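You operate a simulated robot arm through the tools that you are given. There is no shell and no other tool. Be economical: measure what you need, move in short steps, check, and stop when the job is done.

You run a simulated two-armed robot. Do the job below in one go: nothing can be reset, and whatever is moved stays where it is left.

Task
Take the brown sponge on the kit bench and put it away on the top of the trough rack. Then put the blue bag on the out table away on the packs shelf. Then take the yellow tag from the out table and put it on the kit bench. Then stack the jar labelled "yellow" from the lower shelf of the pack table on top of the jar labelled "grey". Then put the grey sponge on the lower shelf of the bind bench away on the top of the trough rack. Then put one of the blue bottles from the top of the care bench on the shelf of the blue table. Then put the grey roller from the top of the care bench on the top of the pump cabinet. Then pull the pump door open. The order counts. Set down upright: blue bag, blue bottle, grey roller.

The check looks at the end state, three seconds after you hand in, the way a careful person would. Anything else that was tipped, shoved, dropped, spilled or broken makes it a failure.

Robot
Two 7-joint arms with two-finger grippers on one trunk, on a base that drives. Base frame: it is fixed to the floor where the robot stands at the start and does not move with it; the origin is under the middle of the robot, x ahead of it, y to its left, z up. Lengths are in mm, angles in rad, forces in N, time in s.
The left shoulder is at the start at [24, 214, 1081], the right one opposite. With the tool pointing down near the work surface each hand reaches from about 100 to 580 mm from the robot's upright axis, wherever it stands, measured 20 degrees to its own side. Places, roughly: blue bag [0, 1750, 750]; blue bottle (7x7x13 cm) [-4500, -4100, 900]; brown sponge (5x6x13 cm) [500, 100, 900]; grey roller (6x9x9 cm) [-4200, -3000, 900]; grey sponge (5x6x13 cm) [500, -2600, 400]; jar [-750, 1750, 500]; kit bench [700, -100, 800]; packs shelf [600, -16500, 500]; pump door [-1800, -6800, 200]; shelf of the blue table [-2300, -3300, 400]; top of the pump cabinet (57x25 cm) [-1920, -6760, 900]; top of the trough rack [700, -11200, 800]; yellow tag [0, 1750, 750]. Payload 2.2 kg a hand.
The TCP of each hand is the grasp point between the finger pads, 19 mm short of the fingertips. In the tool frame z runs along the fingers and y along their closing line. The gripper opens to 116 mm. The gripper's body begins 70 mm behind the TCP.
Orientation is told as [roll, pitch, yaw] about the base's x, y, z axes, in that order, counted from this pose: with the fingers straight down and closing along the base's y, the tool's x points along the base's -x, its y along +y and its z along -z.

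Tools
- The arms move only by the tool arm_command. It takes "left_steps", "right_steps" or both (then of equal length, played together; a hand with none holds still); each is a list of rows, each an object (a shift or turn left out is 0, a gripper value left out holds the last) with "slide": the shift along the base's x, y, z in units of 300 mm (1.0 is 300 mm), a list of three; "rotation": the turn, a rotation vector about the base's x, y, z in units of 90 degrees (1.0 is 90 degrees), a list of three; "hand": the gripper command, from -1 (fully open) to 1 (shut), values between in proportion. In form: [{"slide": [dx, dy, dz], "rotation": [rx, ry, rz], "hand": hand}, ...]. A call has 1 to 10 rows; each row is the pose to reach, as a shift and turn from the pose commanded when the call began. A call with a number of a shift or a turn outside -1 to 1 is refused whole. Each row takes 0.2 s and may step no farther than 50 mm and 0.15 rad from the row before; otherwise, or with a gripper value out of range, the whole call is refused. A pose out of reach is approached as far as the arm can. The call stops where the force on the tool passes 40 N (or 10 N more than at its start, if that is more) or the arm is blocked; 0.2 s more then pass. The fingers move at their own pace and stop on an object; they squeeze with about 25 N. The grip force told is the motor's: it shows also when the fingers shut on nothing. Time passes only in rows, and 0.2 s behind the last, so rows that repeat a pose let the fingers close. The reply holds the time, the measured pose of the TCP, the force on the tool along the base axes, the opening and the grip force, in the units named above and with some noise, with the torque about the TCP (base axes, N m) and any sound that the robot's microphone picked up.
- Cameras (640 x 400 px; columns grow to the right, rows downward): "scene" is now at [124.6, -22.3, 1247.6]; the picture's right is [-0.23, -0.97, -0.00], its down [-0.59, 0.14, -0.80] and it looks along [0.78, -0.18, -0.60] (base axes); focal length 214 px, centre (320, 200). "left" rides on the left gripper at [69, 15, -96] in its tool frame; the picture's right is [-0.21, 0.98, 0.00], its down [-0.76, -0.17, -0.63] and it looks along [-0.62, -0.14, 0.77] (tool axes); focal length 251 px, centre (320, 200). "right" rides on the right gripper at [69, -15, -97] in its tool frame; the picture's right is [0.21, 0.98, 0.00], its down [-0.76, 0.17, -0.63] and it looks along [-0.62, 0.14, 0.77] (tool axes); focal length 251 px, centre (320, 200). There is no depth. A picture from a camera that has moved, and an enlarged one, comes with that camera's place and axes in the base frame and with its lens.
- snapshot(camera): a new picture of that camera. The clock stands still meanwhile.
- lift_body(by): slides the trunk up (or, below 0, down) by that many mm; the arms and the scene camera ride with it, the base frame stays. It gives what a move gives, with no picture.
- base_move(legs): drives the robot by 1 to 6 legs, each [ahead, left, turn to the left] in mm, mm and rad, along the robot's own axes; the way and the turn of a leg run together, so that a leg with both is an arc; at most 1500 mm and 3.142 rad a leg. The arms and the cameras ride along, it lands a little off, and it stops where it bumps. It gives what a move gives.
- head_to(pan, tilt): turns the head with the scene camera to pan (to the left, within 1.396 rad either way) and tilt (down, from -0.506 to 1.204), counted from straight ahead of the robot. It gives what a move gives.
- inspect(camera, box): a new picture of the part [left, top, right, bottom] of that camera's present view, enlarged. The clock stands still meanwhile.
- sign_off(): hands the job in; it is judged then, once.

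Work in short steps. Places have to be worked out from the pictures, the camera data and where the tool is seen: move nearer, look again, correct. Check each grasp and each placing, and mend what went wrong. You have 217 turns and 212 pictures in all, those below and enlarged ones among them. Open the grippers and draw the arms clear of the work before you hand the job in, unless the task says otherwise; then end with one line.

The tools are called after ">>>" as name(argument=value, ...) on one line, values as JSON. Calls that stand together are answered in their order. arm_command: Moves the arms, as the interface text tells. Its arguments: {"type":"object","properties":{"left_steps":{"type":"array","items":{"type":"object","properties":{"slide":{"type":"array","items":{"type":"number"}},"rotation":{"type":"array","items":{"type":"number"}},"hand":{"type":"number"}}}},"right_steps":{"type":"array","items":{"type":"object","properties":{"slide":{"type":"array","items":{"type":"number"}},"rotation":{"type":"array","items":{"type":"number"}},"hand":{"type":"number"}}}}},"required":[]} The other tools are called the same way: lift_body (by) slides the trunk up or down; base_move (legs) drives the base; head_to (pan, tilt) turns the head that bears the scene camera; snapshot (camera) takes a picture; inspect (camera, box) takes an enlarged picture of a part of a camera's view; sign_off () hands the job in.

At the start:

```text
time_s: 0.0
left_tool_pos: [473.9, 8.0, 1040.2]
left_tool_rot: [0.001, 0.002, 0.002]
left_ft_force: [0.7, 0.1, -0.6]
left_moment: [0.03, 0.0, -0.02]
left_gripper_width: 116.1
left_finger_force: 0.0
right_tool_pos: [385.0, -413.8, 1063.3]
right_tool_rot: [0.001, 0.003, -0.001]
right_ft_force: [-0.6, -0.3, 0.2]
right_moment: [0.01, -0.01, 0.01]
right_gripper_width: 115.9
right_finger_force: 0.0
trunk travel left (down, up): [-225.0, 265.0]
robot x, y, heading: [0.2, 0.2, 0.001]
head pan, tilt: [-0.234, 0.642]
```

scene: 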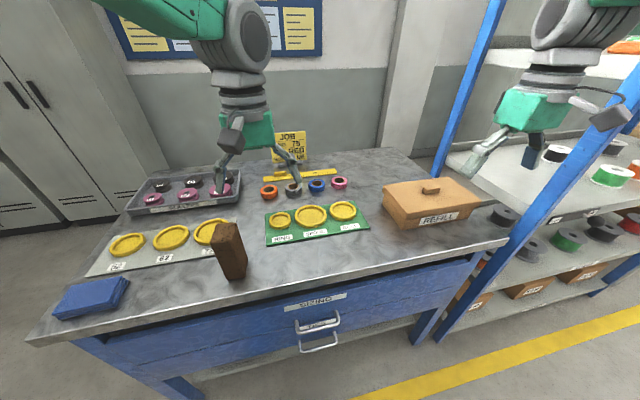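
right: 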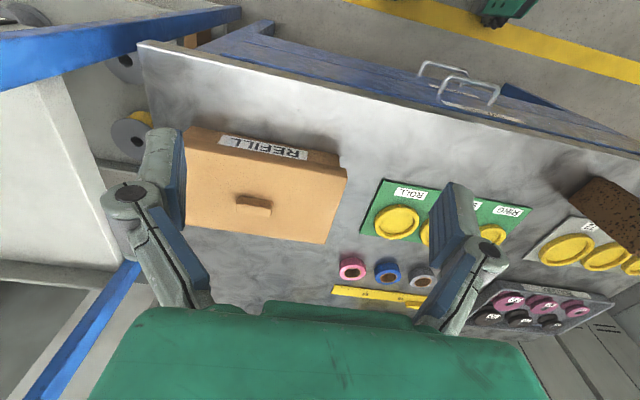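
left: 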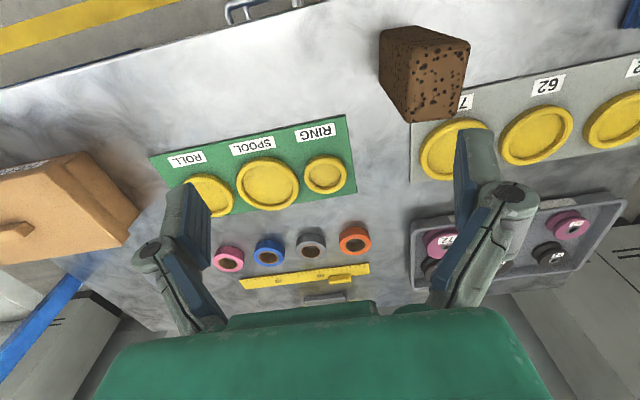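

The sponge stands near [480, 100]. I'll enlarge the left and scene views to get its faces and how it is turned.

>>> inspect(camera="left", box=[340, 0, 520, 140])

>>> inspect(camera="scene", box=[160, 180, 320, 300])

```text
2.86 times, centred on (430, 70) of left
camera zoom: at [405.3, 21.7, 1137.3], right [0.21, 0.98, 0.0], down [0.76, -0.17, 0.63], along [0.62, -0.13, -0.78], focal length 718 px, centre (6, 571)
```

zoom: 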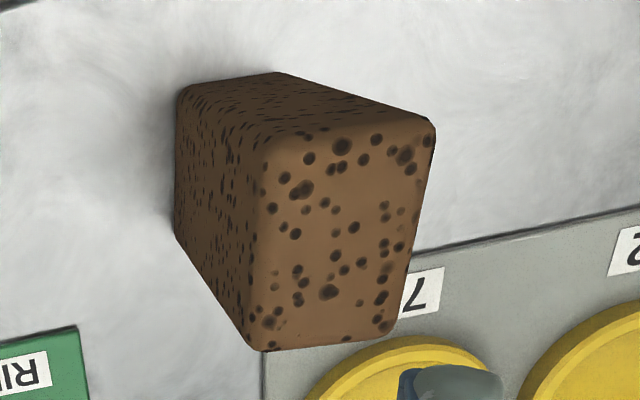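

```text
3.33 times, centred on (240, 240) of scene
camera zoom: at [124.6, -22.3, 1247.6], right [-0.23, -0.97, 0.0], down [-0.59, 0.14, -0.8], along [0.78, -0.18, -0.6], focal length 715 px, centre (587, 67)
```

zoom: 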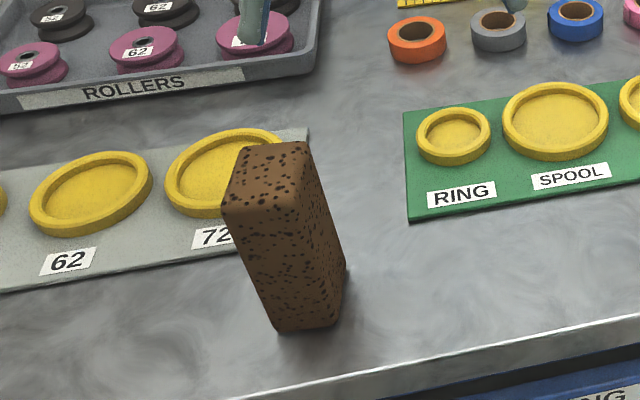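

The sponge's top centre comes out near [478, 98, 925], with its 5 cm side along y. I move the left hand over it and down, fingers astride it.

>>> arm_command(left_steps=[{"slide": [0.01, 0.15, 0], "hand": -1}, {"slide": [0.013, 0.3, 0]}, {"slide": [0.013, 0.3, -0.15]}, {"slide": [0.013, 0.3, -0.25]}])

>>> snapshot(camera="left")

>>> snapshot(camera="scene")

```text
time_s: 1.0
left_tool_pos: [475.9, 94.4, 965.8]
left_tool_rot: [0.004, -0.001, 0.0]
left_ft_force: [-0.3, 0.2, 0.0]
left_moment: [0.06, 0.01, 0.01]
left_gripper_width: 116.1
left_finger_force: 0.1
right_tool_pos: [382.7, -416.5, 1062.5]
right_tool_rot: [0.003, -0.003, 0.0]
right_ft_force: [-0.3, -1.0, 0.0]
right_moment: [0.02, 0.0, 0.0]
right_gripper_width: 116.0
right_finger_force: 0.0
trunk travel left (down, up): [-225.0, 265.0]
robot x, y, heading: [4.1, -0.8, -0.002]
head pan, tilt: [-0.234, 0.642]
```

```text
206 pictures are left
camera left: at [407.3, 109.1, 1062.6], right [0.22, 0.98, 0.0], down [0.76, -0.17, 0.63], along [0.62, -0.13, -0.77], focal length 251 px, centre (320, 200)
```

left: 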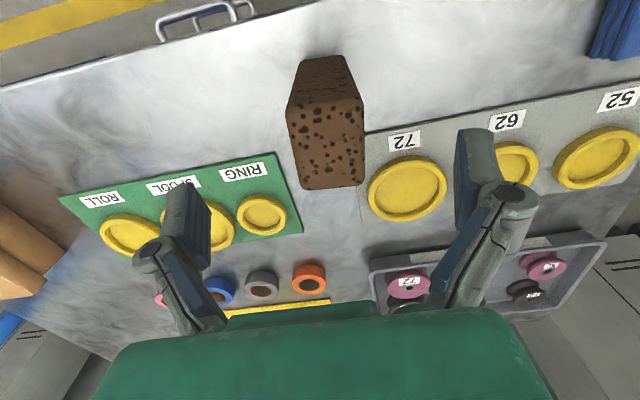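

```text
205 pictures are left
camera scene: at [125.2, -25.3, 1247.5], right [-0.23, -0.97, 0.0], down [-0.59, 0.14, -0.8], along [0.78, -0.18, -0.6], focal length 214 px, centre (320, 200)
```

scene: 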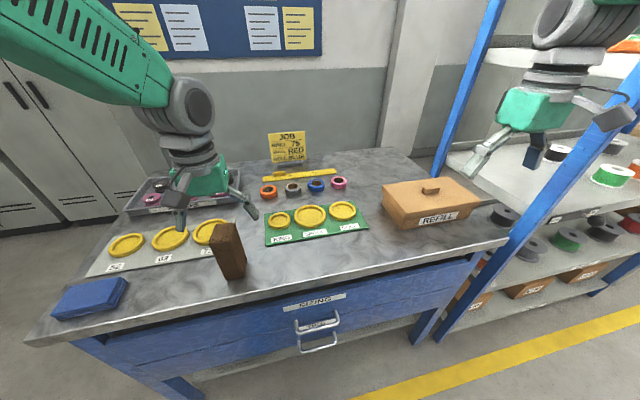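

From the nearer view the sponge top is at about [475, 100]. I shift 6 mm left, go down to z ≈ 893, and close.

>>> arm_command(left_steps=[{"slide": [0, 0.02, -0.12], "hand": -1}, {"slide": [0, 0.02, -0.25]}, {"slide": [0, 0.02, -0.25], "hand": 1}, {"slide": [0, 0.02, -0.25]}, {"slide": [0, 0.02, -0.25]}])

```text
time_s: 2.2
left_tool_pos: [476.0, 103.4, 891.4]
left_tool_rot: [-0.001, -0.001, 0.0]
left_ft_force: [0.3, -0.3, -0.5]
left_moment: [-0.02, 0.03, 0.0]
left_gripper_width: 44.9
left_finger_force: 24.9
right_tool_pos: [383.3, -411.3, 1064.3]
right_tool_rot: [0.0, -0.003, 0.001]
right_ft_force: [0.0, 0.1, -0.7]
right_moment: [-0.01, 0.02, -0.02]
right_gripper_width: 115.9
right_finger_force: 0.0
trunk travel left (down, up): [-225.0, 265.0]
robot x, y, heading: [-1.5, 0.3, -0.004]
head pan, tilt: [-0.234, 0.642]
```

Grip holds (width 45, force 25). I lift and draw the hand in, then look around to see the driving lane.

>>> arm_command(left_steps=[{"slide": [0, 0, 0.16]}, {"slide": [0, 0, 0.32]}, {"slide": [0, 0, 0.48]}, {"slide": [-0.15, 0.02, 0.5]}, {"slide": [-0.3, 0.04, 0.5]}, {"slide": [-0.45, 0.06, 0.5]}], right_steps=[{"slide": [0, 0, 0]}, {"slide": [0, 0, 0]}, {"slide": [0, 0, 0]}, {"slide": [-0.1, 0.05, 0]}, {"slide": [-0.2, 0.15, 0]}, {"slide": [-0.3, 0.3, 0]}])

>>> head_to(pan=-1.39, tilt=0.3)

>>> snapshot(camera="scene")

```text
refused: row 6 steps farther than a row can; nothing moved
```

```text
time_s: 3.6
left_tool_pos: [475.4, 103.4, 892.1]
left_tool_rot: [0.0, -0.001, 0.0]
left_ft_force: [0.5, 0.0, -0.5]
left_moment: [0.02, -0.02, 0.02]
left_gripper_width: 44.7
left_finger_force: 25.0
right_tool_pos: [382.8, -414.3, 1063.5]
right_tool_rot: [-0.001, -0.002, -0.001]
right_ft_force: [0.0, -0.3, -0.5]
right_moment: [-0.01, -0.03, 0.01]
right_gripper_width: 115.9
right_finger_force: 0.1
trunk travel left (down, up): [-225.0, 265.0]
robot x, y, heading: [3.0, 2.4, 0.001]
head pan, tilt: [-1.389, 0.3]
```

```text
204 pictures are left
camera scene: at [57.1, -93.8, 1278.9], right [-0.98, -0.18, 0.0], down [-0.06, 0.29, -0.95], along [0.17, -0.94, -0.3], focal length 214 px, centre (320, 200)
```

scene: 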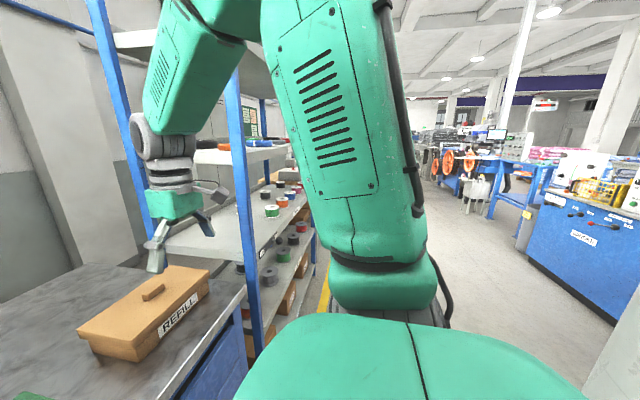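

The lane along -y looks open to the right of the racks. I lift the sponge and draw both hands in with smaller steps.

>>> arm_command(left_steps=[{"slide": [0, 0, 0.16]}, {"slide": [0, 0, 0.32]}, {"slide": [0, 0, 0.48]}, {"slide": [-0.15, 0.02, 0.5]}, {"slide": [-0.3, 0.04, 0.5]}, {"slide": [-0.45, 0.06, 0.5]}, {"slide": [-0.58, 0.12, 0.5]}], right_steps=[{"slide": [0, 0, 0]}, {"slide": [0, 0, 0]}, {"slide": [0, 0, 0]}, {"slide": [-0.1, 0.05, 0]}, {"slide": [-0.2, 0.1, 0]}, {"slide": [-0.3, 0.15, 0]}, {"slide": [-0.4, 0.2, 0]}])

```text
time_s: 5.2
left_tool_pos: [302.0, 142.1, 1042.2]
left_tool_rot: [-0.001, -0.003, 0.001]
left_ft_force: [0.5, -0.7, -0.1]
left_moment: [0.0, -0.02, 0.0]
left_gripper_width: 44.1
left_finger_force: 25.1
right_tool_pos: [293.9, -387.8, 1041.5]
right_tool_rot: [0.004, -0.005, -0.001]
right_ft_force: [-0.1, 0.0, 1.5]
right_moment: [-0.01, 0.01, 0.0]
right_gripper_width: 116.0
right_finger_force: 0.1
right hand out of reach, approached as far as the arm can: row 6, 7
trunk travel left (down, up): [-225.0, 265.0]
robot x, y, heading: [1.1, -2.6, 0.002]
head pan, tilt: [-1.389, 0.3]
```

Back off 250 mm and turn right to face down the aisle, then look ahead.

>>> base_move(legs=[[-250, 0, 0], [0, 0, -1.571]])

>>> head_to(pan=0, tilt=0.25)

>>> snapshot(camera="scene")

```text
time_s: 10.9
left_tool_pos: [-120.7, -308.2, 1041.3]
left_tool_rot: [0.0, -0.003, -1.61]
left_ft_force: [0.4, -0.3, 0.2]
left_moment: [0.01, -0.06, 0.05]
left_gripper_width: 43.4
left_finger_force: 24.9
right_tool_pos: [-649.3, -280.2, 1039.8]
right_tool_rot: [0.004, 0.001, -1.61]
right_ft_force: [-0.4, -0.4, -0.3]
right_moment: [0.0, 0.01, 0.02]
right_gripper_width: 115.8
right_finger_force: 0.1
trunk travel left (down, up): [-225.0, 265.0]
robot x, y, heading: [-252.7, 2.4, -1.61]
head pan, tilt: [-1.389, 0.3]
```

```text
time_s: 12.4
left_tool_pos: [-120.7, -306.9, 1041.5]
left_tool_rot: [-0.001, -0.002, -1.611]
left_ft_force: [0.5, 0.2, -0.3]
left_moment: [0.01, -0.02, -0.02]
left_gripper_width: 43.6
left_finger_force: 25.4
right_tool_pos: [-649.7, -277.9, 1038.6]
right_tool_rot: [0.006, 0.004, -1.61]
right_ft_force: [-0.3, 0.8, -0.4]
right_moment: [-0.03, -0.03, 0.03]
right_gripper_width: 116.1
right_finger_force: 0.0
trunk travel left (down, up): [-225.0, 265.0]
robot x, y, heading: [-252.4, -1.3, -1.61]
head pan, tilt: [0.0, 0.25]
```

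```text
203 pictures are left
camera scene: at [-313.2, -112.1, 1295.2], right [-0.77, 0.64, 0.0], down [0.08, 0.1, -0.99], along [-0.63, -0.76, -0.13], focal length 214 px, centre (320, 200)
```

scene: 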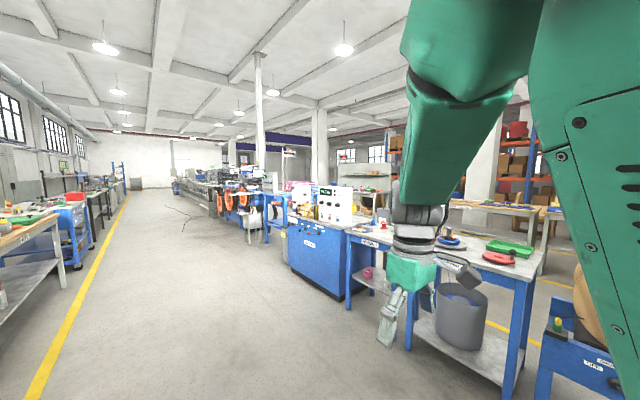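

The picture's axes look 0.65 rad right of the reported pan 0. I check again whether the head was still moving.

>>> head_to(pan=0.3, tilt=0.35)

>>> snapshot(camera="scene")

```text
time_s: 13.2
left_tool_pos: [-120.9, -307.0, 1042.2]
left_tool_rot: [0.0, -0.002, -1.609]
left_ft_force: [-1.0, -0.1, -0.8]
left_moment: [-0.02, 0.0, 0.0]
left_gripper_width: 43.6
left_finger_force: 24.9
right_tool_pos: [-649.8, -279.3, 1037.1]
right_tool_rot: [0.006, 0.004, -1.608]
right_ft_force: [0.4, -0.5, -0.1]
right_moment: [0.0, 0.01, 0.0]
right_gripper_width: 116.4
right_finger_force: 0.0
trunk travel left (down, up): [-225.0, 265.0]
robot x, y, heading: [-251.1, -1.1, -1.611]
head pan, tilt: [0.3, 0.351]
```

```text
202 pictures are left
camera scene: at [-313.0, -112.3, 1295.3], right [-0.77, 0.64, 0.0], down [0.08, 0.1, -0.99], along [-0.63, -0.76, -0.13], focal length 214 px, centre (320, 200)
```

scene: 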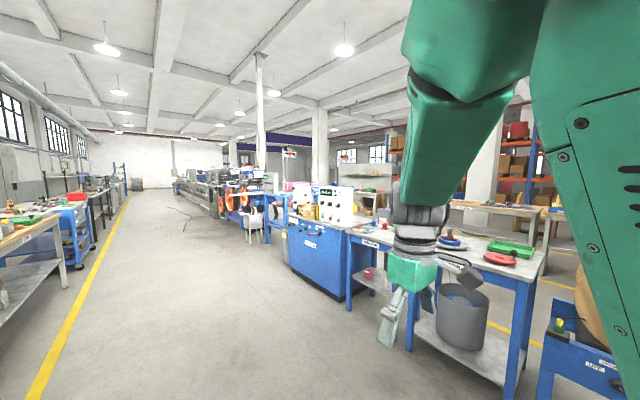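

The head did not move though its reading says it did. I test with a large command.

>>> head_to(pan=-0.9, tilt=0.6)

>>> snapshot(camera="scene")

```text
time_s: 14.6
left_tool_pos: [-119.8, -306.9, 1041.0]
left_tool_rot: [-0.001, -0.003, -1.609]
left_ft_force: [0.3, 0.7, 0.0]
left_moment: [-0.01, 0.0, 0.01]
left_gripper_width: 43.9
left_finger_force: 25.2
right_tool_pos: [-649.6, -278.9, 1040.0]
right_tool_rot: [0.006, -0.002, -1.609]
right_ft_force: [0.3, -0.6, -0.1]
right_moment: [-0.01, 0.0, 0.02]
right_gripper_width: 116.1
right_finger_force: 0.0
trunk travel left (down, up): [-225.0, 265.0]
robot x, y, heading: [-246.4, 3.1, -1.606]
head pan, tilt: [-0.901, 0.6]
```

```text
201 pictures are left
camera scene: at [-326.9, -98.8, 1290.9], right [-0.62, 0.78, 0.0], down [0.14, 0.11, -0.98], along [-0.77, -0.61, -0.17], focal length 214 px, centre (320, 200)
```

scene: 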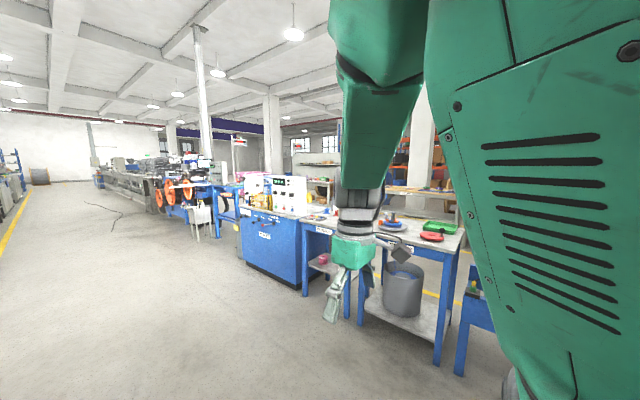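

The head seems held off, perhaps by the drawn-in left arm. I extend the left hand ahead again and retry the head.

>>> arm_command(left_steps=[{"slide": [0, -0.15, 0]}, {"slide": [0.03, -0.3, 0]}, {"slide": [0.06, -0.45, 0]}])

>>> head_to(pan=0, tilt=0.5)

>>> snapshot(camera="scene")

```text
time_s: 15.4
left_tool_pos: [-103.1, -447.0, 1040.1]
left_tool_rot: [-0.002, 0.0, -1.608]
left_ft_force: [0.1, -0.7, -0.4]
left_moment: [0.04, 0.01, 0.01]
left_gripper_width: 43.9
left_finger_force: 24.8
right_tool_pos: [-650.1, -280.1, 1037.9]
right_tool_rot: [0.007, 0.001, -1.609]
right_ft_force: [-0.1, -0.2, -0.5]
right_moment: [0.04, 0.0, -0.04]
right_gripper_width: 115.7
right_finger_force: 0.0
trunk travel left (down, up): [-225.0, 265.0]
robot x, y, heading: [-251.4, 1.8, -1.613]
head pan, tilt: [-0.901, 0.6]
```

```text
time_s: 16.6
left_tool_pos: [-103.4, -443.3, 1042.2]
left_tool_rot: [-0.001, -0.001, -1.61]
left_ft_force: [-0.1, -1.0, -0.3]
left_moment: [0.0, 0.0, 0.01]
left_gripper_width: 43.6
left_finger_force: 24.7
right_tool_pos: [-649.6, -278.0, 1038.3]
right_tool_rot: [0.006, 0.003, -1.609]
right_ft_force: [1.2, 0.1, -0.7]
right_moment: [-0.01, -0.03, -0.03]
right_gripper_width: 115.8
right_finger_force: 0.1
trunk travel left (down, up): [-225.0, 265.0]
robot x, y, heading: [-252.3, 1.4, -1.6]
head pan, tilt: [0.0, 0.499]
```

```text
200 pictures are left
camera scene: at [-314.2, -112.1, 1294.7], right [-0.76, 0.65, 0.0], down [0.09, 0.1, -0.99], along [-0.64, -0.76, -0.13], focal length 214 px, centre (320, 200)
```

scene: 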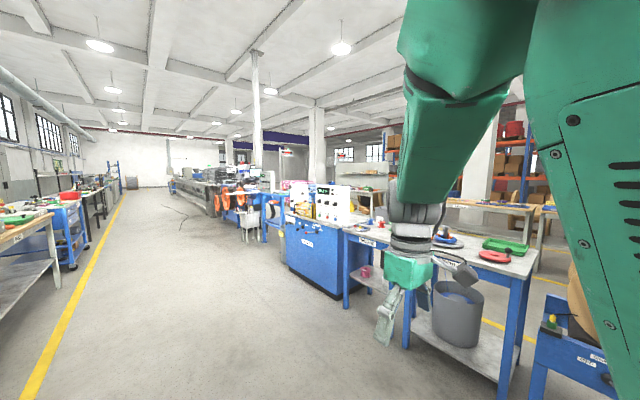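

The left arm was not the cause. I move the right hand back out to its starting reach and retry.

>>> arm_command(right_steps=[{"slide": [-0.05, -0.13, 0.07]}, {"slide": [-0.08, -0.26, 0.07]}, {"slide": [-0.08, -0.34, 0.07]}])

>>> head_to(pan=-0.1, tilt=0.45)

>>> snapshot(camera="scene")

```text
time_s: 17.4
left_tool_pos: [-105.1, -444.8, 1041.5]
left_tool_rot: [0.001, -0.001, -1.61]
left_ft_force: [-0.7, 0.1, 0.0]
left_moment: [-0.02, 0.02, 0.0]
left_gripper_width: 43.8
left_finger_force: 24.9
right_tool_pos: [-675.4, -381.7, 1059.1]
right_tool_rot: [0.004, -0.003, -1.609]
right_ft_force: [0.7, -0.1, -0.4]
right_moment: [0.02, 0.01, 0.02]
right_gripper_width: 116.0
right_finger_force: 0.0
trunk travel left (down, up): [-225.0, 265.0]
robot x, y, heading: [-251.8, -0.7, -1.614]
head pan, tilt: [0.0, 0.499]
```

```text
time_s: 18.1
left_tool_pos: [-103.4, -444.9, 1041.3]
left_tool_rot: [0.001, -0.002, -1.609]
left_ft_force: [-0.3, -0.6, -0.3]
left_moment: [-0.01, 0.0, -0.02]
left_gripper_width: 43.5
left_finger_force: 24.7
right_tool_pos: [-672.8, -380.6, 1060.8]
right_tool_rot: [0.004, -0.001, -1.609]
right_ft_force: [-0.2, 1.3, 0.6]
right_moment: [0.04, -0.06, -0.02]
right_gripper_width: 115.8
right_finger_force: 0.1
trunk travel left (down, up): [-225.0, 265.0]
robot x, y, heading: [-249.0, 1.4, -1.609]
head pan, tilt: [-0.099, 0.45]
```

```text
199 pictures are left
camera scene: at [-267.2, -133.2, 1264.9], right [-0.99, 0.14, 0.0], down [0.06, 0.43, -0.9], along [-0.12, -0.89, -0.44], focal length 214 px, centre (320, 200)
```

scene: 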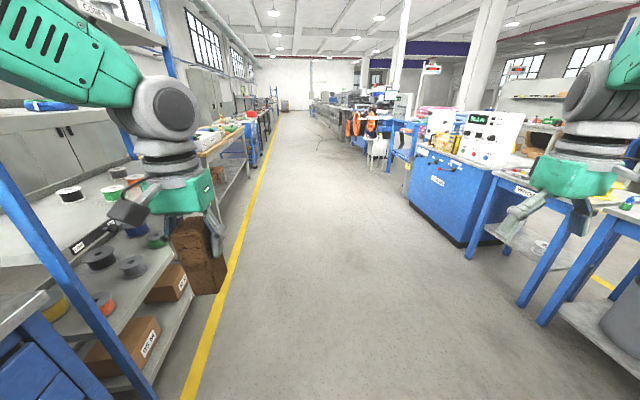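

It was the right arm that kept the head aside; now the view is good. The aisle between the yellow line (x≈290) and the blue gear (x<-1700) is clear, so I correct heading and drive down it.

>>> base_move(legs=[[0, 0, 0.038], [1500, 0, 0], [1500, 0, 0], [1500, 0, 0]])

>>> snapshot(camera="scene")

```text
time_s: 39.9
left_tool_pos: [-66.6, -4916.3, 1042.0]
left_tool_rot: [0.0, -0.001, -1.564]
left_ft_force: [0.3, 0.0, 0.1]
left_moment: [-0.02, 0.0, -0.03]
left_gripper_width: 43.2
left_finger_force: 25.0
right_tool_pos: [-639.2, -4877.1, 1061.6]
right_tool_rot: [0.005, -0.002, -1.567]
right_ft_force: [-0.7, 0.1, 0.1]
right_moment: [-0.02, 0.0, -0.02]
right_gripper_width: 115.7
right_finger_force: 0.0
trunk travel left (down, up): [-225.0, 265.0]
robot x, y, heading: [-232.6, -4481.7, -1.564]
head pan, tilt: [-0.099, 0.45]
```

```text
198 pictures are left
camera scene: at [-242.8, -4612.0, 1264.9], right [-1.0, 0.09, 0.0], down [0.04, 0.44, -0.9], along [-0.08, -0.89, -0.44], focal length 214 px, centre (320, 200)
```

scene: 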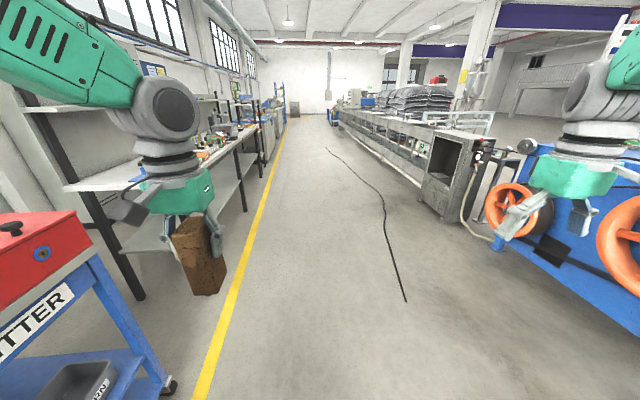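

Clear ahead apart from a cable at x<-850. I drive on 6 m.

>>> base_move(legs=[[1500, 0, 0], [1500, 0, 0], [1500, 0, 0], [1200, 0, 0]])

>>> head_to(pan=0.6, tilt=0.45)

>>> snapshot(camera="scene")

```text
time_s: 67.0
left_tool_pos: [-76.2, -10607.0, 1042.5]
left_tool_rot: [-0.001, -0.002, -1.561]
left_ft_force: [-0.6, 0.1, -0.7]
left_moment: [0.04, 0.02, 0.01]
left_gripper_width: 43.7
left_finger_force: 25.2
right_tool_pos: [-647.6, -10570.3, 1061.5]
right_tool_rot: [0.005, -0.004, -1.561]
right_ft_force: [0.6, 0.0, -0.1]
right_moment: [0.02, 0.0, 0.0]
right_gripper_width: 115.9
right_finger_force: 0.0
trunk travel left (down, up): [-225.0, 265.0]
robot x, y, heading: [-246.8, -10173.6, -1.558]
head pan, tilt: [-0.099, 0.45]
```

```text
time_s: 68.1
left_tool_pos: [-76.1, -10605.1, 1043.6]
left_tool_rot: [-0.002, -0.008, -1.562]
left_ft_force: [0.2, 0.9, -0.7]
left_moment: [-0.01, -0.02, 0.01]
left_gripper_width: 43.6
left_finger_force: 24.6
right_tool_pos: [-648.6, -10568.4, 1062.1]
right_tool_rot: [0.005, -0.004, -1.56]
right_ft_force: [0.0, 0.1, 0.3]
right_moment: [0.03, 0.0, -0.02]
right_gripper_width: 116.1
right_finger_force: 0.0
trunk travel left (down, up): [-225.0, 265.0]
robot x, y, heading: [-242.9, -10172.4, -1.559]
head pan, tilt: [0.6, 0.45]
```

```text
197 pictures are left
camera scene: at [-193.6, -10289.8, 1265.0], right [-0.82, -0.57, 0.0], down [-0.25, 0.36, -0.9], along [0.52, -0.74, -0.44], focal length 214 px, centre (320, 200)
```

scene: 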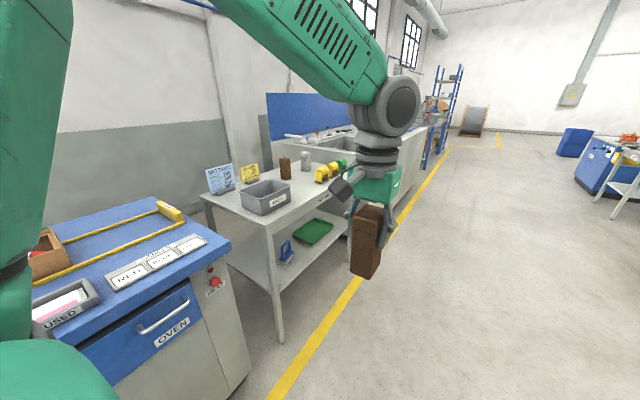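

The rack ahead-left with a grey bin, cards and another brown block is likely the trough rack (front edge x≈420). I drive to its middle, turn to it and look.

>>> base_move(legs=[[950, 0, 0], [0, 0, 1.56]])

>>> head_to(pan=0, tilt=0.5)

>>> snapshot(camera="scene")

```text
time_s: 77.0
left_tool_pos: [198.2, -10938.8, 1044.4]
left_tool_rot: [0.0, -0.008, 0.051]
left_ft_force: [-0.1, 0.6, 1.0]
left_moment: [0.0, -0.01, -0.01]
left_gripper_width: 43.5
left_finger_force: 25.0
right_tool_pos: [186.7, -11511.3, 1062.0]
right_tool_rot: [0.004, -0.004, 0.052]
right_ft_force: [0.2, -0.4, -0.5]
right_moment: [0.01, -0.01, -0.01]
right_gripper_width: 116.3
right_finger_force: 0.0
trunk travel left (down, up): [-225.0, 265.0]
robot x, y, heading: [-227.5, -11125.1, 0.056]
head pan, tilt: [0.6, 0.45]
```

```text
time_s: 78.0
left_tool_pos: [195.1, -10938.0, 1044.8]
left_tool_rot: [-0.002, -0.009, 0.053]
left_ft_force: [-0.5, 0.4, 0.0]
left_moment: [-0.03, 0.0, 0.0]
left_gripper_width: 43.4
left_finger_force: 24.8
right_tool_pos: [184.5, -11511.6, 1063.4]
right_tool_rot: [0.004, -0.008, 0.051]
right_ft_force: [-0.1, 0.4, 0.4]
right_moment: [0.02, -0.02, 0.01]
right_gripper_width: 116.0
right_finger_force: 0.0
trunk travel left (down, up): [-225.0, 265.0]
robot x, y, heading: [-225.3, -11125.0, 0.053]
head pan, tilt: [0.0, 0.499]
```

```text
196 pictures are left
camera scene: at [-95.9, -11117.1, 1260.5], right [0.05, -1.0, 0.0], down [-0.48, -0.03, -0.88], along [0.88, 0.05, -0.48], focal length 214 px, centre (320, 200)
```

scene: 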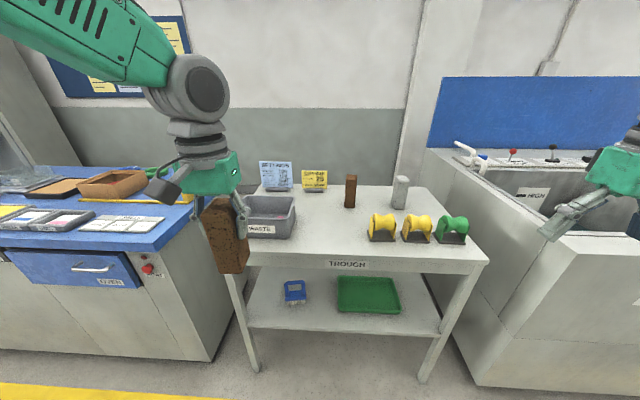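

This is the trough rack (labelled). I read the cards and check the free spots.

>>> inspect(camera="scene", box=[220, 150, 500, 280])

```text
2.29 times, centred on (360, 215) of scene
camera zoom: at [-95.9, -11117.1, 1260.5], right [0.05, -1.0, 0.0], down [-0.48, -0.03, -0.88], along [0.88, 0.05, -0.48], focal length 490 px, centre (229, 166)
```

zoom: 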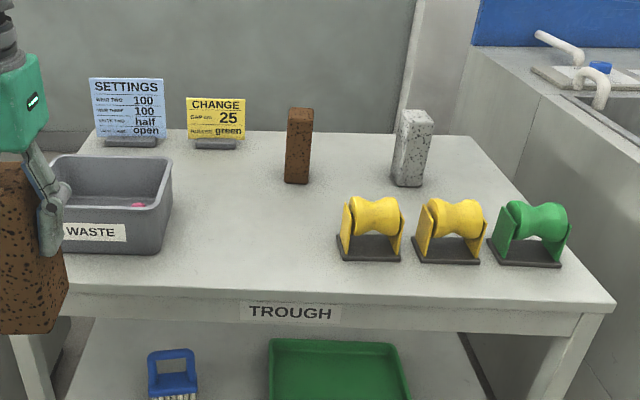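

The gap between the waste bin (right edge y≈-10975) and the rollers (left edge y≈-11240) is free. I drive up with a small heading correction so the target [525, -11060] is in reach.

>>> base_move(legs=[[0, 0, -0.053], [235, -50, 0]])

>>> snapshot(camera="scene")

>>> snapshot(camera="left")

```text
time_s: 80.1
left_tool_pos: [435.2, -11012.9, 1046.6]
left_tool_rot: [-0.001, -0.007, 0.002]
left_ft_force: [0.5, -0.1, -0.1]
left_moment: [0.03, 0.02, -0.03]
left_gripper_width: 43.3
left_finger_force: 25.0
right_tool_pos: [392.5, -11581.9, 1062.9]
right_tool_rot: [0.006, -0.005, 0.003]
right_ft_force: [0.4, -0.1, -0.4]
right_moment: [0.0, 0.0, 0.01]
right_gripper_width: 115.9
right_finger_force: 0.0
trunk travel left (down, up): [-225.0, 265.0]
robot x, y, heading: [4.5, -11173.5, -0.002]
head pan, tilt: [0.0, 0.499]
```

```text
194 pictures are left
camera scene: at [133.1, -11176.0, 1260.5], right [0.0, -1.0, 0.0], down [-0.48, 0.0, -0.88], along [0.88, 0.0, -0.48], focal length 214 px, centre (320, 200)
```

scene: 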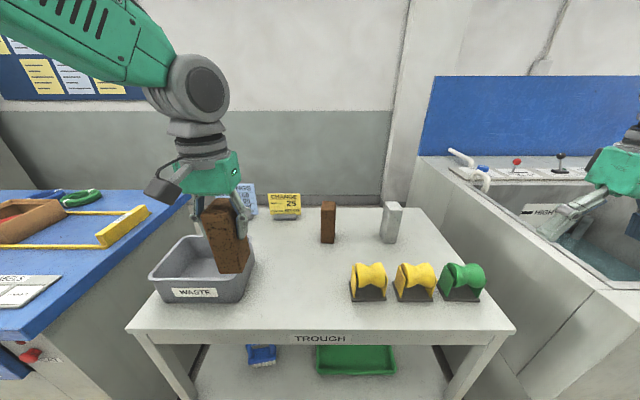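

```text
193 pictures are left
camera left: at [365.2, -10997.5, 1141.0], right [0.21, 0.98, 0.0], down [0.75, -0.16, 0.64], along [0.62, -0.13, -0.77], focal length 251 px, centre (320, 200)
```

left: 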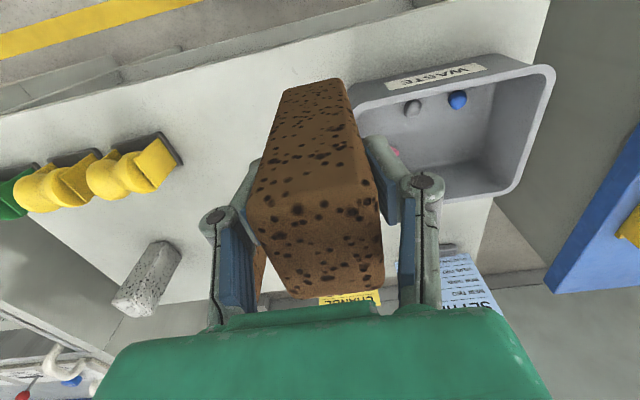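

The bin's right edge is at y≈-10990. I take the sponge over [540, -11080] and lower to a little above the top.

>>> arm_command(left_steps=[{"slide": [0.1, -0.1, 0]}, {"slide": [0.2, -0.2, 0]}, {"slide": [0.34, -0.223, 0]}, {"slide": [0.34, -0.223, -0.15]}, {"slide": [0.34, -0.223, -0.3]}, {"slide": [0.34, -0.223, -0.44]}])

>>> inspect(camera="scene", box=[140, 150, 400, 330])

```text
time_s: 81.5
left_tool_pos: [535.7, -11082.2, 912.9]
left_tool_rot: [0.002, -0.011, 0.003]
left_ft_force: [1.0, -0.4, -0.3]
left_moment: [0.01, 0.0, -0.03]
left_gripper_width: 43.4
left_finger_force: 24.5
right_tool_pos: [391.9, -11585.1, 1062.7]
right_tool_rot: [0.008, -0.009, 0.002]
right_ft_force: [-0.7, 0.1, 0.1]
right_moment: [0.01, 0.01, -0.04]
right_gripper_width: 116.0
right_finger_force: 0.0
trunk travel left (down, up): [-225.0, 265.0]
robot x, y, heading: [0.6, -11174.6, 0.0]
head pan, tilt: [0.0, 0.499]
```

```text
2.22 times, centred on (270, 240) of scene
camera zoom: at [135.0, -11177.0, 1260.2], right [0.0, -1.0, 0.0], down [-0.48, 0.0, -0.88], along [0.88, 0.0, -0.48], focal length 477 px, centre (431, 111)
```

zoom: 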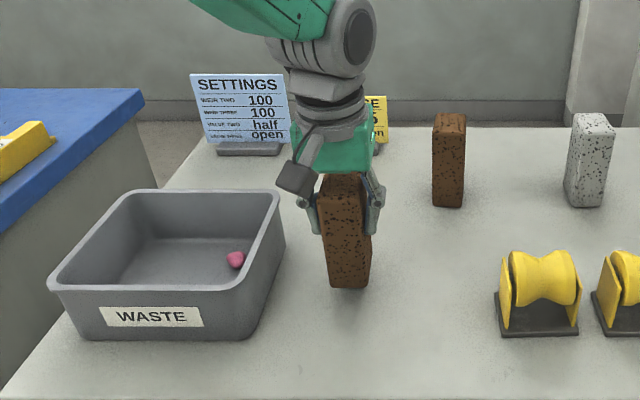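

Sponge hangs clear, just above the top. I lower in small steps until it touches.

>>> arm_command(left_steps=[{"slide": [0, 0, -0.03]}, {"slide": [0, 0, -0.05]}, {"slide": [0, 0, -0.065]}, {"slide": [0, 0, -0.08]}, {"slide": [0, 0, -0.09]}])

```text
time_s: 82.7
left_tool_pos: [534.4, -11078.3, 889.3]
left_tool_rot: [0.002, -0.014, 0.002]
left_ft_force: [-1.1, 0.2, 24.1]
left_moment: [0.22, 0.45, 0.0]
left_gripper_width: 43.2
left_finger_force: 25.0
right_tool_pos: [387.8, -11584.1, 1063.6]
right_tool_rot: [0.007, -0.01, 0.002]
right_ft_force: [-0.1, -0.5, -0.2]
right_moment: [-0.03, 0.0, 0.04]
right_gripper_width: 116.1
right_finger_force: 0.1
trunk travel left (down, up): [-225.0, 265.0]
robot x, y, heading: [3.7, -11177.2, 0.002]
head pan, tilt: [0.0, 0.499]
```

It stands (24 N up). I ease off, open, and rise.

>>> arm_command(left_steps=[{"slide": [0, 0, 0.005]}, {"slide": [0, 0, 0.005], "hand": -0.3}, {"slide": [0, 0, 0.005], "hand": -0.6}, {"slide": [0, 0, 0.1]}, {"slide": [0, 0, 0.25]}, {"slide": [0, 0, 0.4]}, {"slide": [-0.1, 0, 0.5]}, {"slide": [-0.25, 0.03, 0.5]}, {"slide": [-0.35, 0.06, 0.5]}])

>>> snapshot(camera="scene")

```text
time_s: 84.7
left_tool_pos: [429.5, -11059.4, 1035.7]
left_tool_rot: [0.0, -0.01, 0.002]
left_ft_force: [0.2, 0.6, 0.1]
left_moment: [-0.02, -0.02, -0.01]
left_gripper_width: 92.7
left_finger_force: 0.0
right_tool_pos: [389.8, -11582.7, 1063.9]
right_tool_rot: [0.005, -0.011, 0.003]
right_ft_force: [-0.2, -0.7, -0.3]
right_moment: [0.0, -0.02, -0.02]
right_gripper_width: 116.0
right_finger_force: 0.1
trunk travel left (down, up): [-225.0, 265.0]
robot x, y, heading: [1.8, -11174.9, -0.0]
head pan, tilt: [0.0, 0.499]
```

```text
191 pictures are left
camera scene: at [131.9, -11175.4, 1260.6], right [0.0, -1.0, 0.0], down [-0.48, 0.0, -0.88], along [0.88, 0.0, -0.48], focal length 214 px, centre (320, 200)
```

scene: 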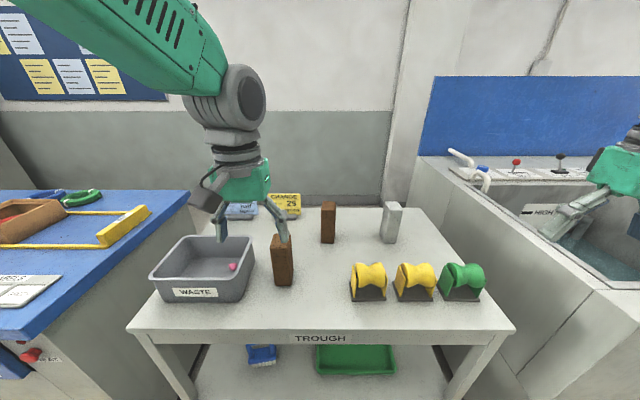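

Brown sponge is standing well. Next: back off, turn to +y and drive back to the out table.

>>> base_move(legs=[[-250, 0, 0], [0, 0, 1.571], [1500, 0, 0], [1500, 0, 0], [1500, 0, 0]])

>>> head_to(pan=0, tilt=0.4)

>>> snapshot(camera="scene")

```text
time_s: 111.4
left_tool_pos: [-282.4, -6249.6, 1036.5]
left_tool_rot: [0.0, -0.01, 1.565]
left_ft_force: [0.1, 0.0, -0.1]
left_moment: [0.0, -0.04, 0.02]
left_gripper_width: 92.7
left_finger_force: 0.1
right_tool_pos: [241.4, -6295.6, 1064.1]
right_tool_rot: [0.004, -0.008, 1.563]
right_ft_force: [0.8, -0.4, -0.3]
right_moment: [0.01, -0.01, 0.0]
right_gripper_width: 116.2
right_finger_force: 0.0
trunk travel left (down, up): [-225.0, 265.0]
robot x, y, heading: [-167.9, -6678.9, 1.57]
head pan, tilt: [0.0, 0.499]
```

```text
time_s: 112.1
left_tool_pos: [-281.9, -6252.7, 1036.2]
left_tool_rot: [-0.002, -0.013, 1.565]
left_ft_force: [-0.6, 0.4, 0.0]
left_moment: [0.02, -0.03, 0.0]
left_gripper_width: 92.8
left_finger_force: 0.1
right_tool_pos: [241.3, -6298.4, 1064.4]
right_tool_rot: [0.005, -0.012, 1.565]
right_ft_force: [-0.6, 0.5, 0.3]
right_moment: [0.0, 0.01, 0.02]
right_gripper_width: 116.1
right_finger_force: 0.1
trunk travel left (down, up): [-225.0, 265.0]
robot x, y, heading: [-169.1, -6679.6, 1.568]
head pan, tilt: [0.0, 0.4]
```

```text
190 pictures are left
camera scene: at [-170.2, -6545.9, 1269.6], right [1.0, -0.01, 0.0], down [0.0, -0.39, -0.92], along [0.01, 0.92, -0.39], focal length 214 px, centre (320, 200)
```

scene: 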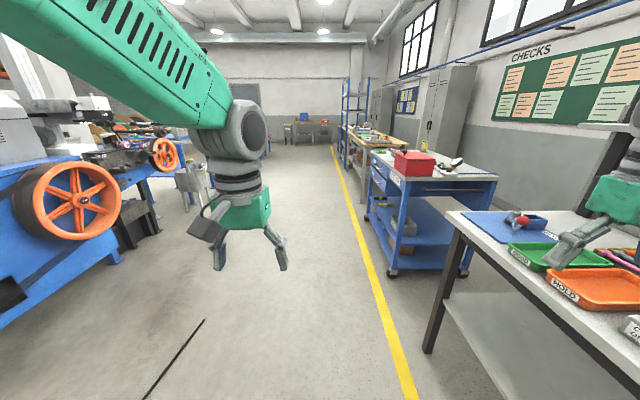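

Clear ahead. I shift 150 mm left, away from the trolley, and drive towards the far tables.

>>> base_move(legs=[[1500, 150, 0], [1500, 0, 0], [1500, 0, 0], [1500, 0, 0], [1000, 0, 0]])

>>> snapshot(camera="scene")

```text
refused: leg 1 is longer than a leg can be; nothing moved
```

```text
189 pictures are left
camera scene: at [-170.2, -6545.9, 1269.6], right [1.0, -0.01, 0.0], down [0.0, -0.39, -0.92], along [0.01, 0.92, -0.39], focal length 214 px, centre (320, 200)
```

scene: 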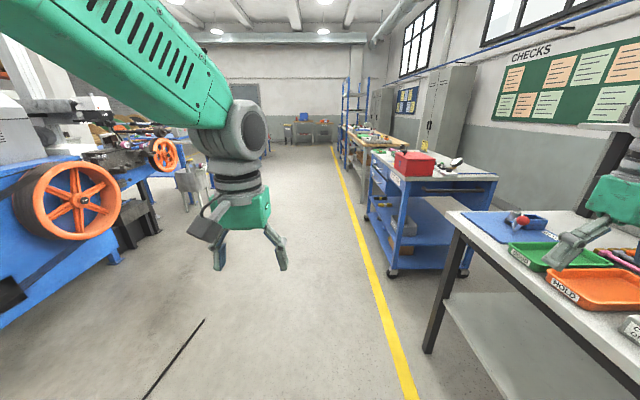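

The leg was too long as a diagonal; I shorten it.

>>> base_move(legs=[[1400, 150, 0], [1500, 0, 0], [1500, 0, 0], [1500, 0, 0], [1000, 0, 0]])

>>> snapshot(camera="scene")

```text
time_s: 144.9
left_tool_pos: [-262.6, 639.3, 1034.8]
left_tool_rot: [-0.001, -0.012, 1.558]
left_ft_force: [-0.3, 0.2, 0.5]
left_moment: [0.0, -0.01, -0.01]
left_gripper_width: 92.9
left_finger_force: 0.1
right_tool_pos: [260.1, 590.0, 1064.1]
right_tool_rot: [0.004, -0.01, 1.555]
right_ft_force: [0.1, 0.7, -0.2]
right_moment: [-0.03, 0.0, 0.0]
right_gripper_width: 116.1
right_finger_force: 0.0
trunk travel left (down, up): [-225.0, 265.0]
robot x, y, heading: [-152.5, 210.8, 1.558]
head pan, tilt: [0.0, 0.4]
```

```text
188 pictures are left
camera scene: at [-154.2, 345.3, 1269.7], right [1.0, -0.01, 0.0], down [-0.01, -0.39, -0.92], along [0.01, 0.92, -0.39], focal length 214 px, centre (320, 200)
```

scene: 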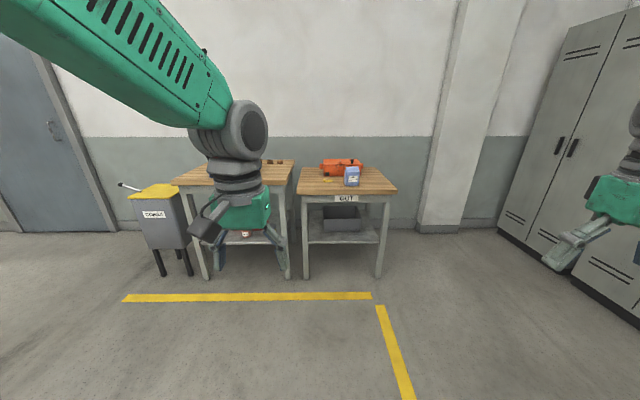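

The out table is ahead with the bag, an orange case and a tag. I drive closer to look in detail.

>>> base_move(legs=[[900, -70, 0.013]])

>>> head_to(pan=0, tilt=0.6)

>>> snapshot(camera="scene")

>>> snapshot(camera="right")

```text
time_s: 149.7
left_tool_pos: [-185.4, 1532.8, 1037.1]
left_tool_rot: [-0.001, -0.016, 1.562]
left_ft_force: [-1.1, 0.1, 0.3]
left_moment: [0.01, 0.01, 0.03]
left_gripper_width: 92.7
left_finger_force: 0.2
right_tool_pos: [337.2, 1486.7, 1065.0]
right_tool_rot: [0.004, -0.013, 1.562]
right_ft_force: [0.1, 0.8, -0.4]
right_moment: [0.01, 0.02, -0.02]
right_gripper_width: 116.0
right_finger_force: 0.1
trunk travel left (down, up): [-225.0, 265.0]
robot x, y, heading: [-72.2, 1103.5, 1.568]
head pan, tilt: [0.0, 0.4]
```

```text
time_s: 150.4
left_tool_pos: [-185.8, 1530.6, 1039.0]
left_tool_rot: [-0.001, -0.016, 1.562]
left_ft_force: [0.4, 0.2, 0.7]
left_moment: [0.0, 0.02, -0.02]
left_gripper_width: 93.0
left_finger_force: 0.0
right_tool_pos: [338.4, 1482.6, 1065.6]
right_tool_rot: [0.005, -0.013, 1.561]
right_ft_force: [-0.3, 0.8, 0.1]
right_moment: [0.0, -0.01, 0.01]
right_gripper_width: 115.9
right_finger_force: 0.1
trunk travel left (down, up): [-225.0, 265.0]
robot x, y, heading: [-75.5, 1105.2, 1.561]
head pan, tilt: [0.0, 0.6]
```

```text
187 pictures are left
camera scene: at [-74.3, 1236.1, 1251.5], right [1.0, -0.01, 0.0], down [-0.01, -0.57, -0.82], along [0.01, 0.82, -0.57], focal length 214 px, centre (320, 200)
```

scene: 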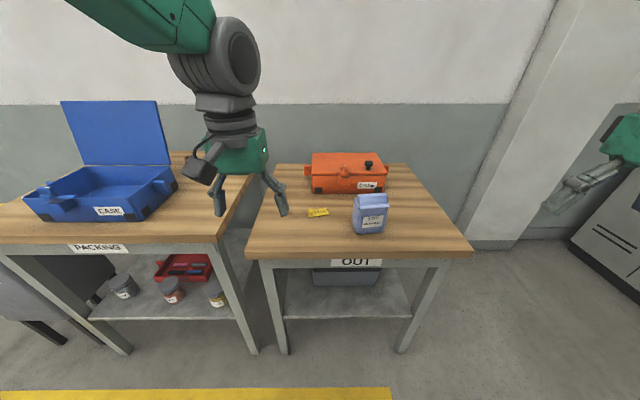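

```text
186 pictures are left
camera right: at [353.6, 1414.8, 1161.9], right [-0.98, -0.21, 0.0], down [-0.16, 0.75, 0.64], along [-0.13, 0.63, -0.76], focal length 251 px, centre (320, 200)
```

right: 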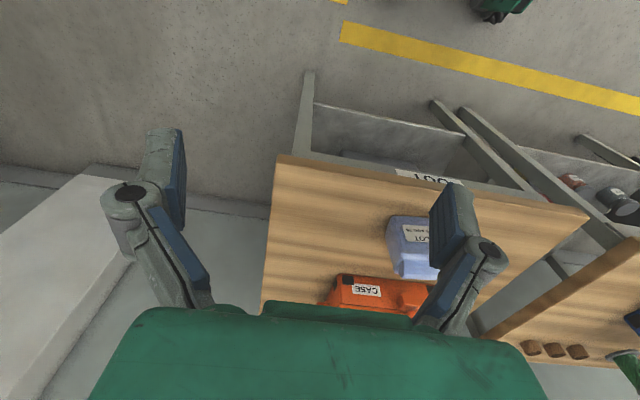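

I enlarge the bag to measure its width and depth.

>>> inspect(camera="scene", box=[290, 140, 450, 250])

>>> inspect(camera="right", box=[300, 150, 520, 320])

```text
3.64 times, centred on (370, 195) of scene
camera zoom: at [-74.3, 1236.1, 1251.5], right [1.0, -0.01, 0.0], down [-0.01, -0.57, -0.82], along [0.01, 0.82, -0.57], focal length 780 px, centre (138, 218)
```

zoom: 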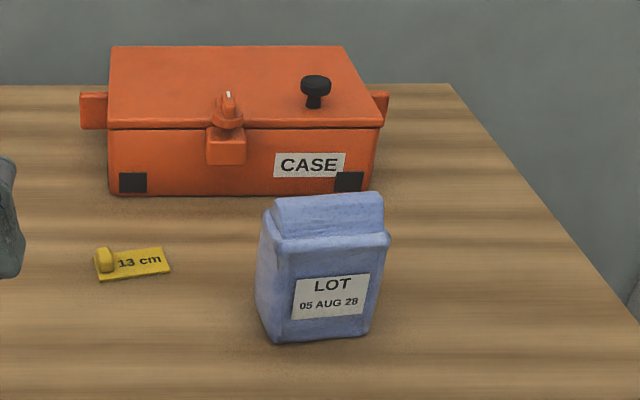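

```text
2.35 times, centred on (410, 235) of right
camera zoom: at [353.6, 1414.8, 1161.9], right [-0.98, -0.21, 0.0], down [-0.16, 0.75, 0.64], along [-0.13, 0.63, -0.76], focal length 592 px, centre (108, 118)
```

zoom: 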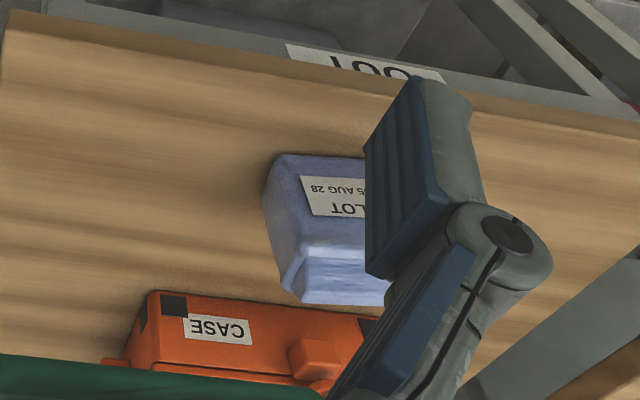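

The bag is about 90 wide, 58 deep and 135 tall, centred near [98, 1793], turned about 0.15 rad. I drive up 160 mm and bring the right hand above it to measure its width with the hand camera.

>>> base_move(legs=[[160, 0, 0]])

>>> arm_command(right_steps=[{"slide": [-0.15, 0, 0]}, {"slide": [-0.3, 0.0, 0]}, {"slide": [-0.45, 0.0, 0]}, {"slide": [-0.6, 0.0, 0]}, {"slide": [-0.73, 0.0, 0]}])

>>> snapshot(camera="right")

```text
time_s: 151.8
left_tool_pos: [-183.9, 1694.0, 1038.5]
left_tool_rot: [-0.001, -0.014, 1.562]
left_ft_force: [-0.3, 1.2, -0.4]
left_moment: [-0.05, -0.04, 0.01]
left_gripper_width: 92.9
left_finger_force: 0.0
right_tool_pos: [338.3, 1646.9, 1065.2]
right_tool_rot: [0.005, -0.014, 1.56]
right_ft_force: [0.6, 0.0, -1.1]
right_moment: [-0.04, -0.02, -0.01]
right_gripper_width: 116.2
right_finger_force: 0.1
trunk travel left (down, up): [-225.0, 265.0]
robot x, y, heading: [-75.7, 1269.3, 1.563]
head pan, tilt: [0.0, 0.6]
```

```text
time_s: 153.0
left_tool_pos: [-181.7, 1693.2, 1038.5]
left_tool_rot: [0.0, -0.018, 1.562]
left_ft_force: [1.0, 0.1, -0.6]
left_moment: [-0.02, -0.01, 0.05]
left_gripper_width: 93.1
left_finger_force: 0.2
right_tool_pos: [127.2, 1683.8, 1051.3]
right_tool_rot: [0.017, -0.014, 1.553]
right_ft_force: [-0.3, -0.8, 0.0]
right_moment: [-0.03, -0.01, -0.01]
right_gripper_width: 115.7
right_finger_force: 0.1
right hand out of reach, approached as far as the arm can: row 3, 4, 5
trunk travel left (down, up): [-225.0, 265.0]
robot x, y, heading: [-76.7, 1271.3, 1.558]
head pan, tilt: [0.0, 0.6]
```

```text
183 pictures are left
camera right: at [143.2, 1614.8, 1146.9], right [-0.98, -0.2, 0.01], down [-0.14, 0.75, 0.65], along [-0.14, 0.63, -0.76], focal length 251 px, centre (320, 200)
```

right: 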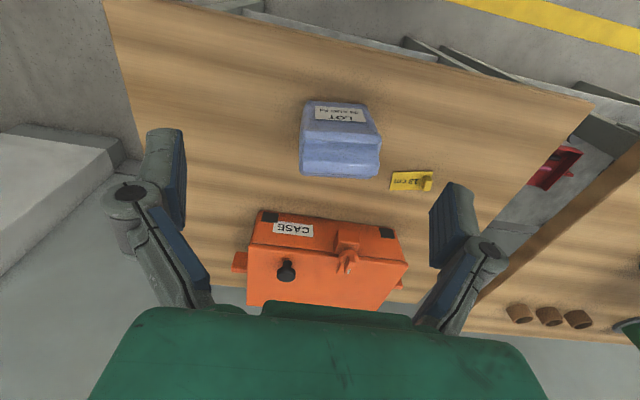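

The bag is about 98 wide at the shoulders, so a width grip from the front fits the 116 opening. I enlarge to get its exact place and turn.

>>> inspect(camera="right", box=[270, 80, 430, 190])

>>> inspect(camera="scene", box=[290, 150, 450, 260])

```text
3.64 times, centred on (350, 135) of right
camera zoom: at [143.2, 1614.8, 1146.9], right [-0.98, -0.2, 0.01], down [-0.14, 0.75, 0.65], along [-0.14, 0.63, -0.76], focal length 914 px, centre (211, 436)
```

zoom: 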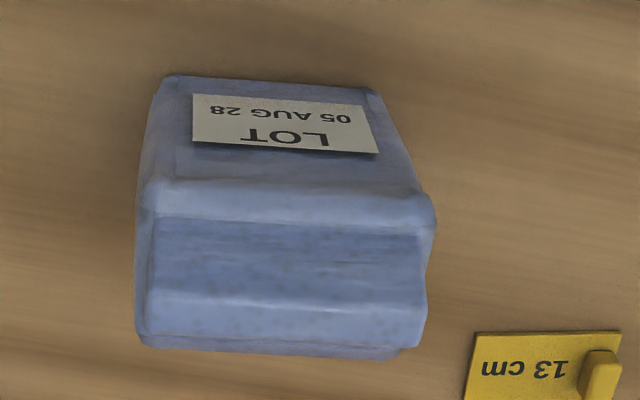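

```text
3.64 times, centred on (370, 205) of scene
camera zoom: at [-72.4, 1400.1, 1251.4], right [1.0, -0.01, 0.0], down [-0.01, -0.57, -0.82], along [0.01, 0.82, -0.57], focal length 780 px, centre (138, 182)
```

zoom: 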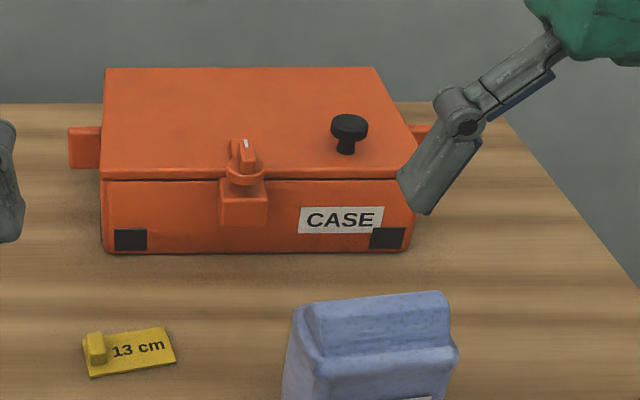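

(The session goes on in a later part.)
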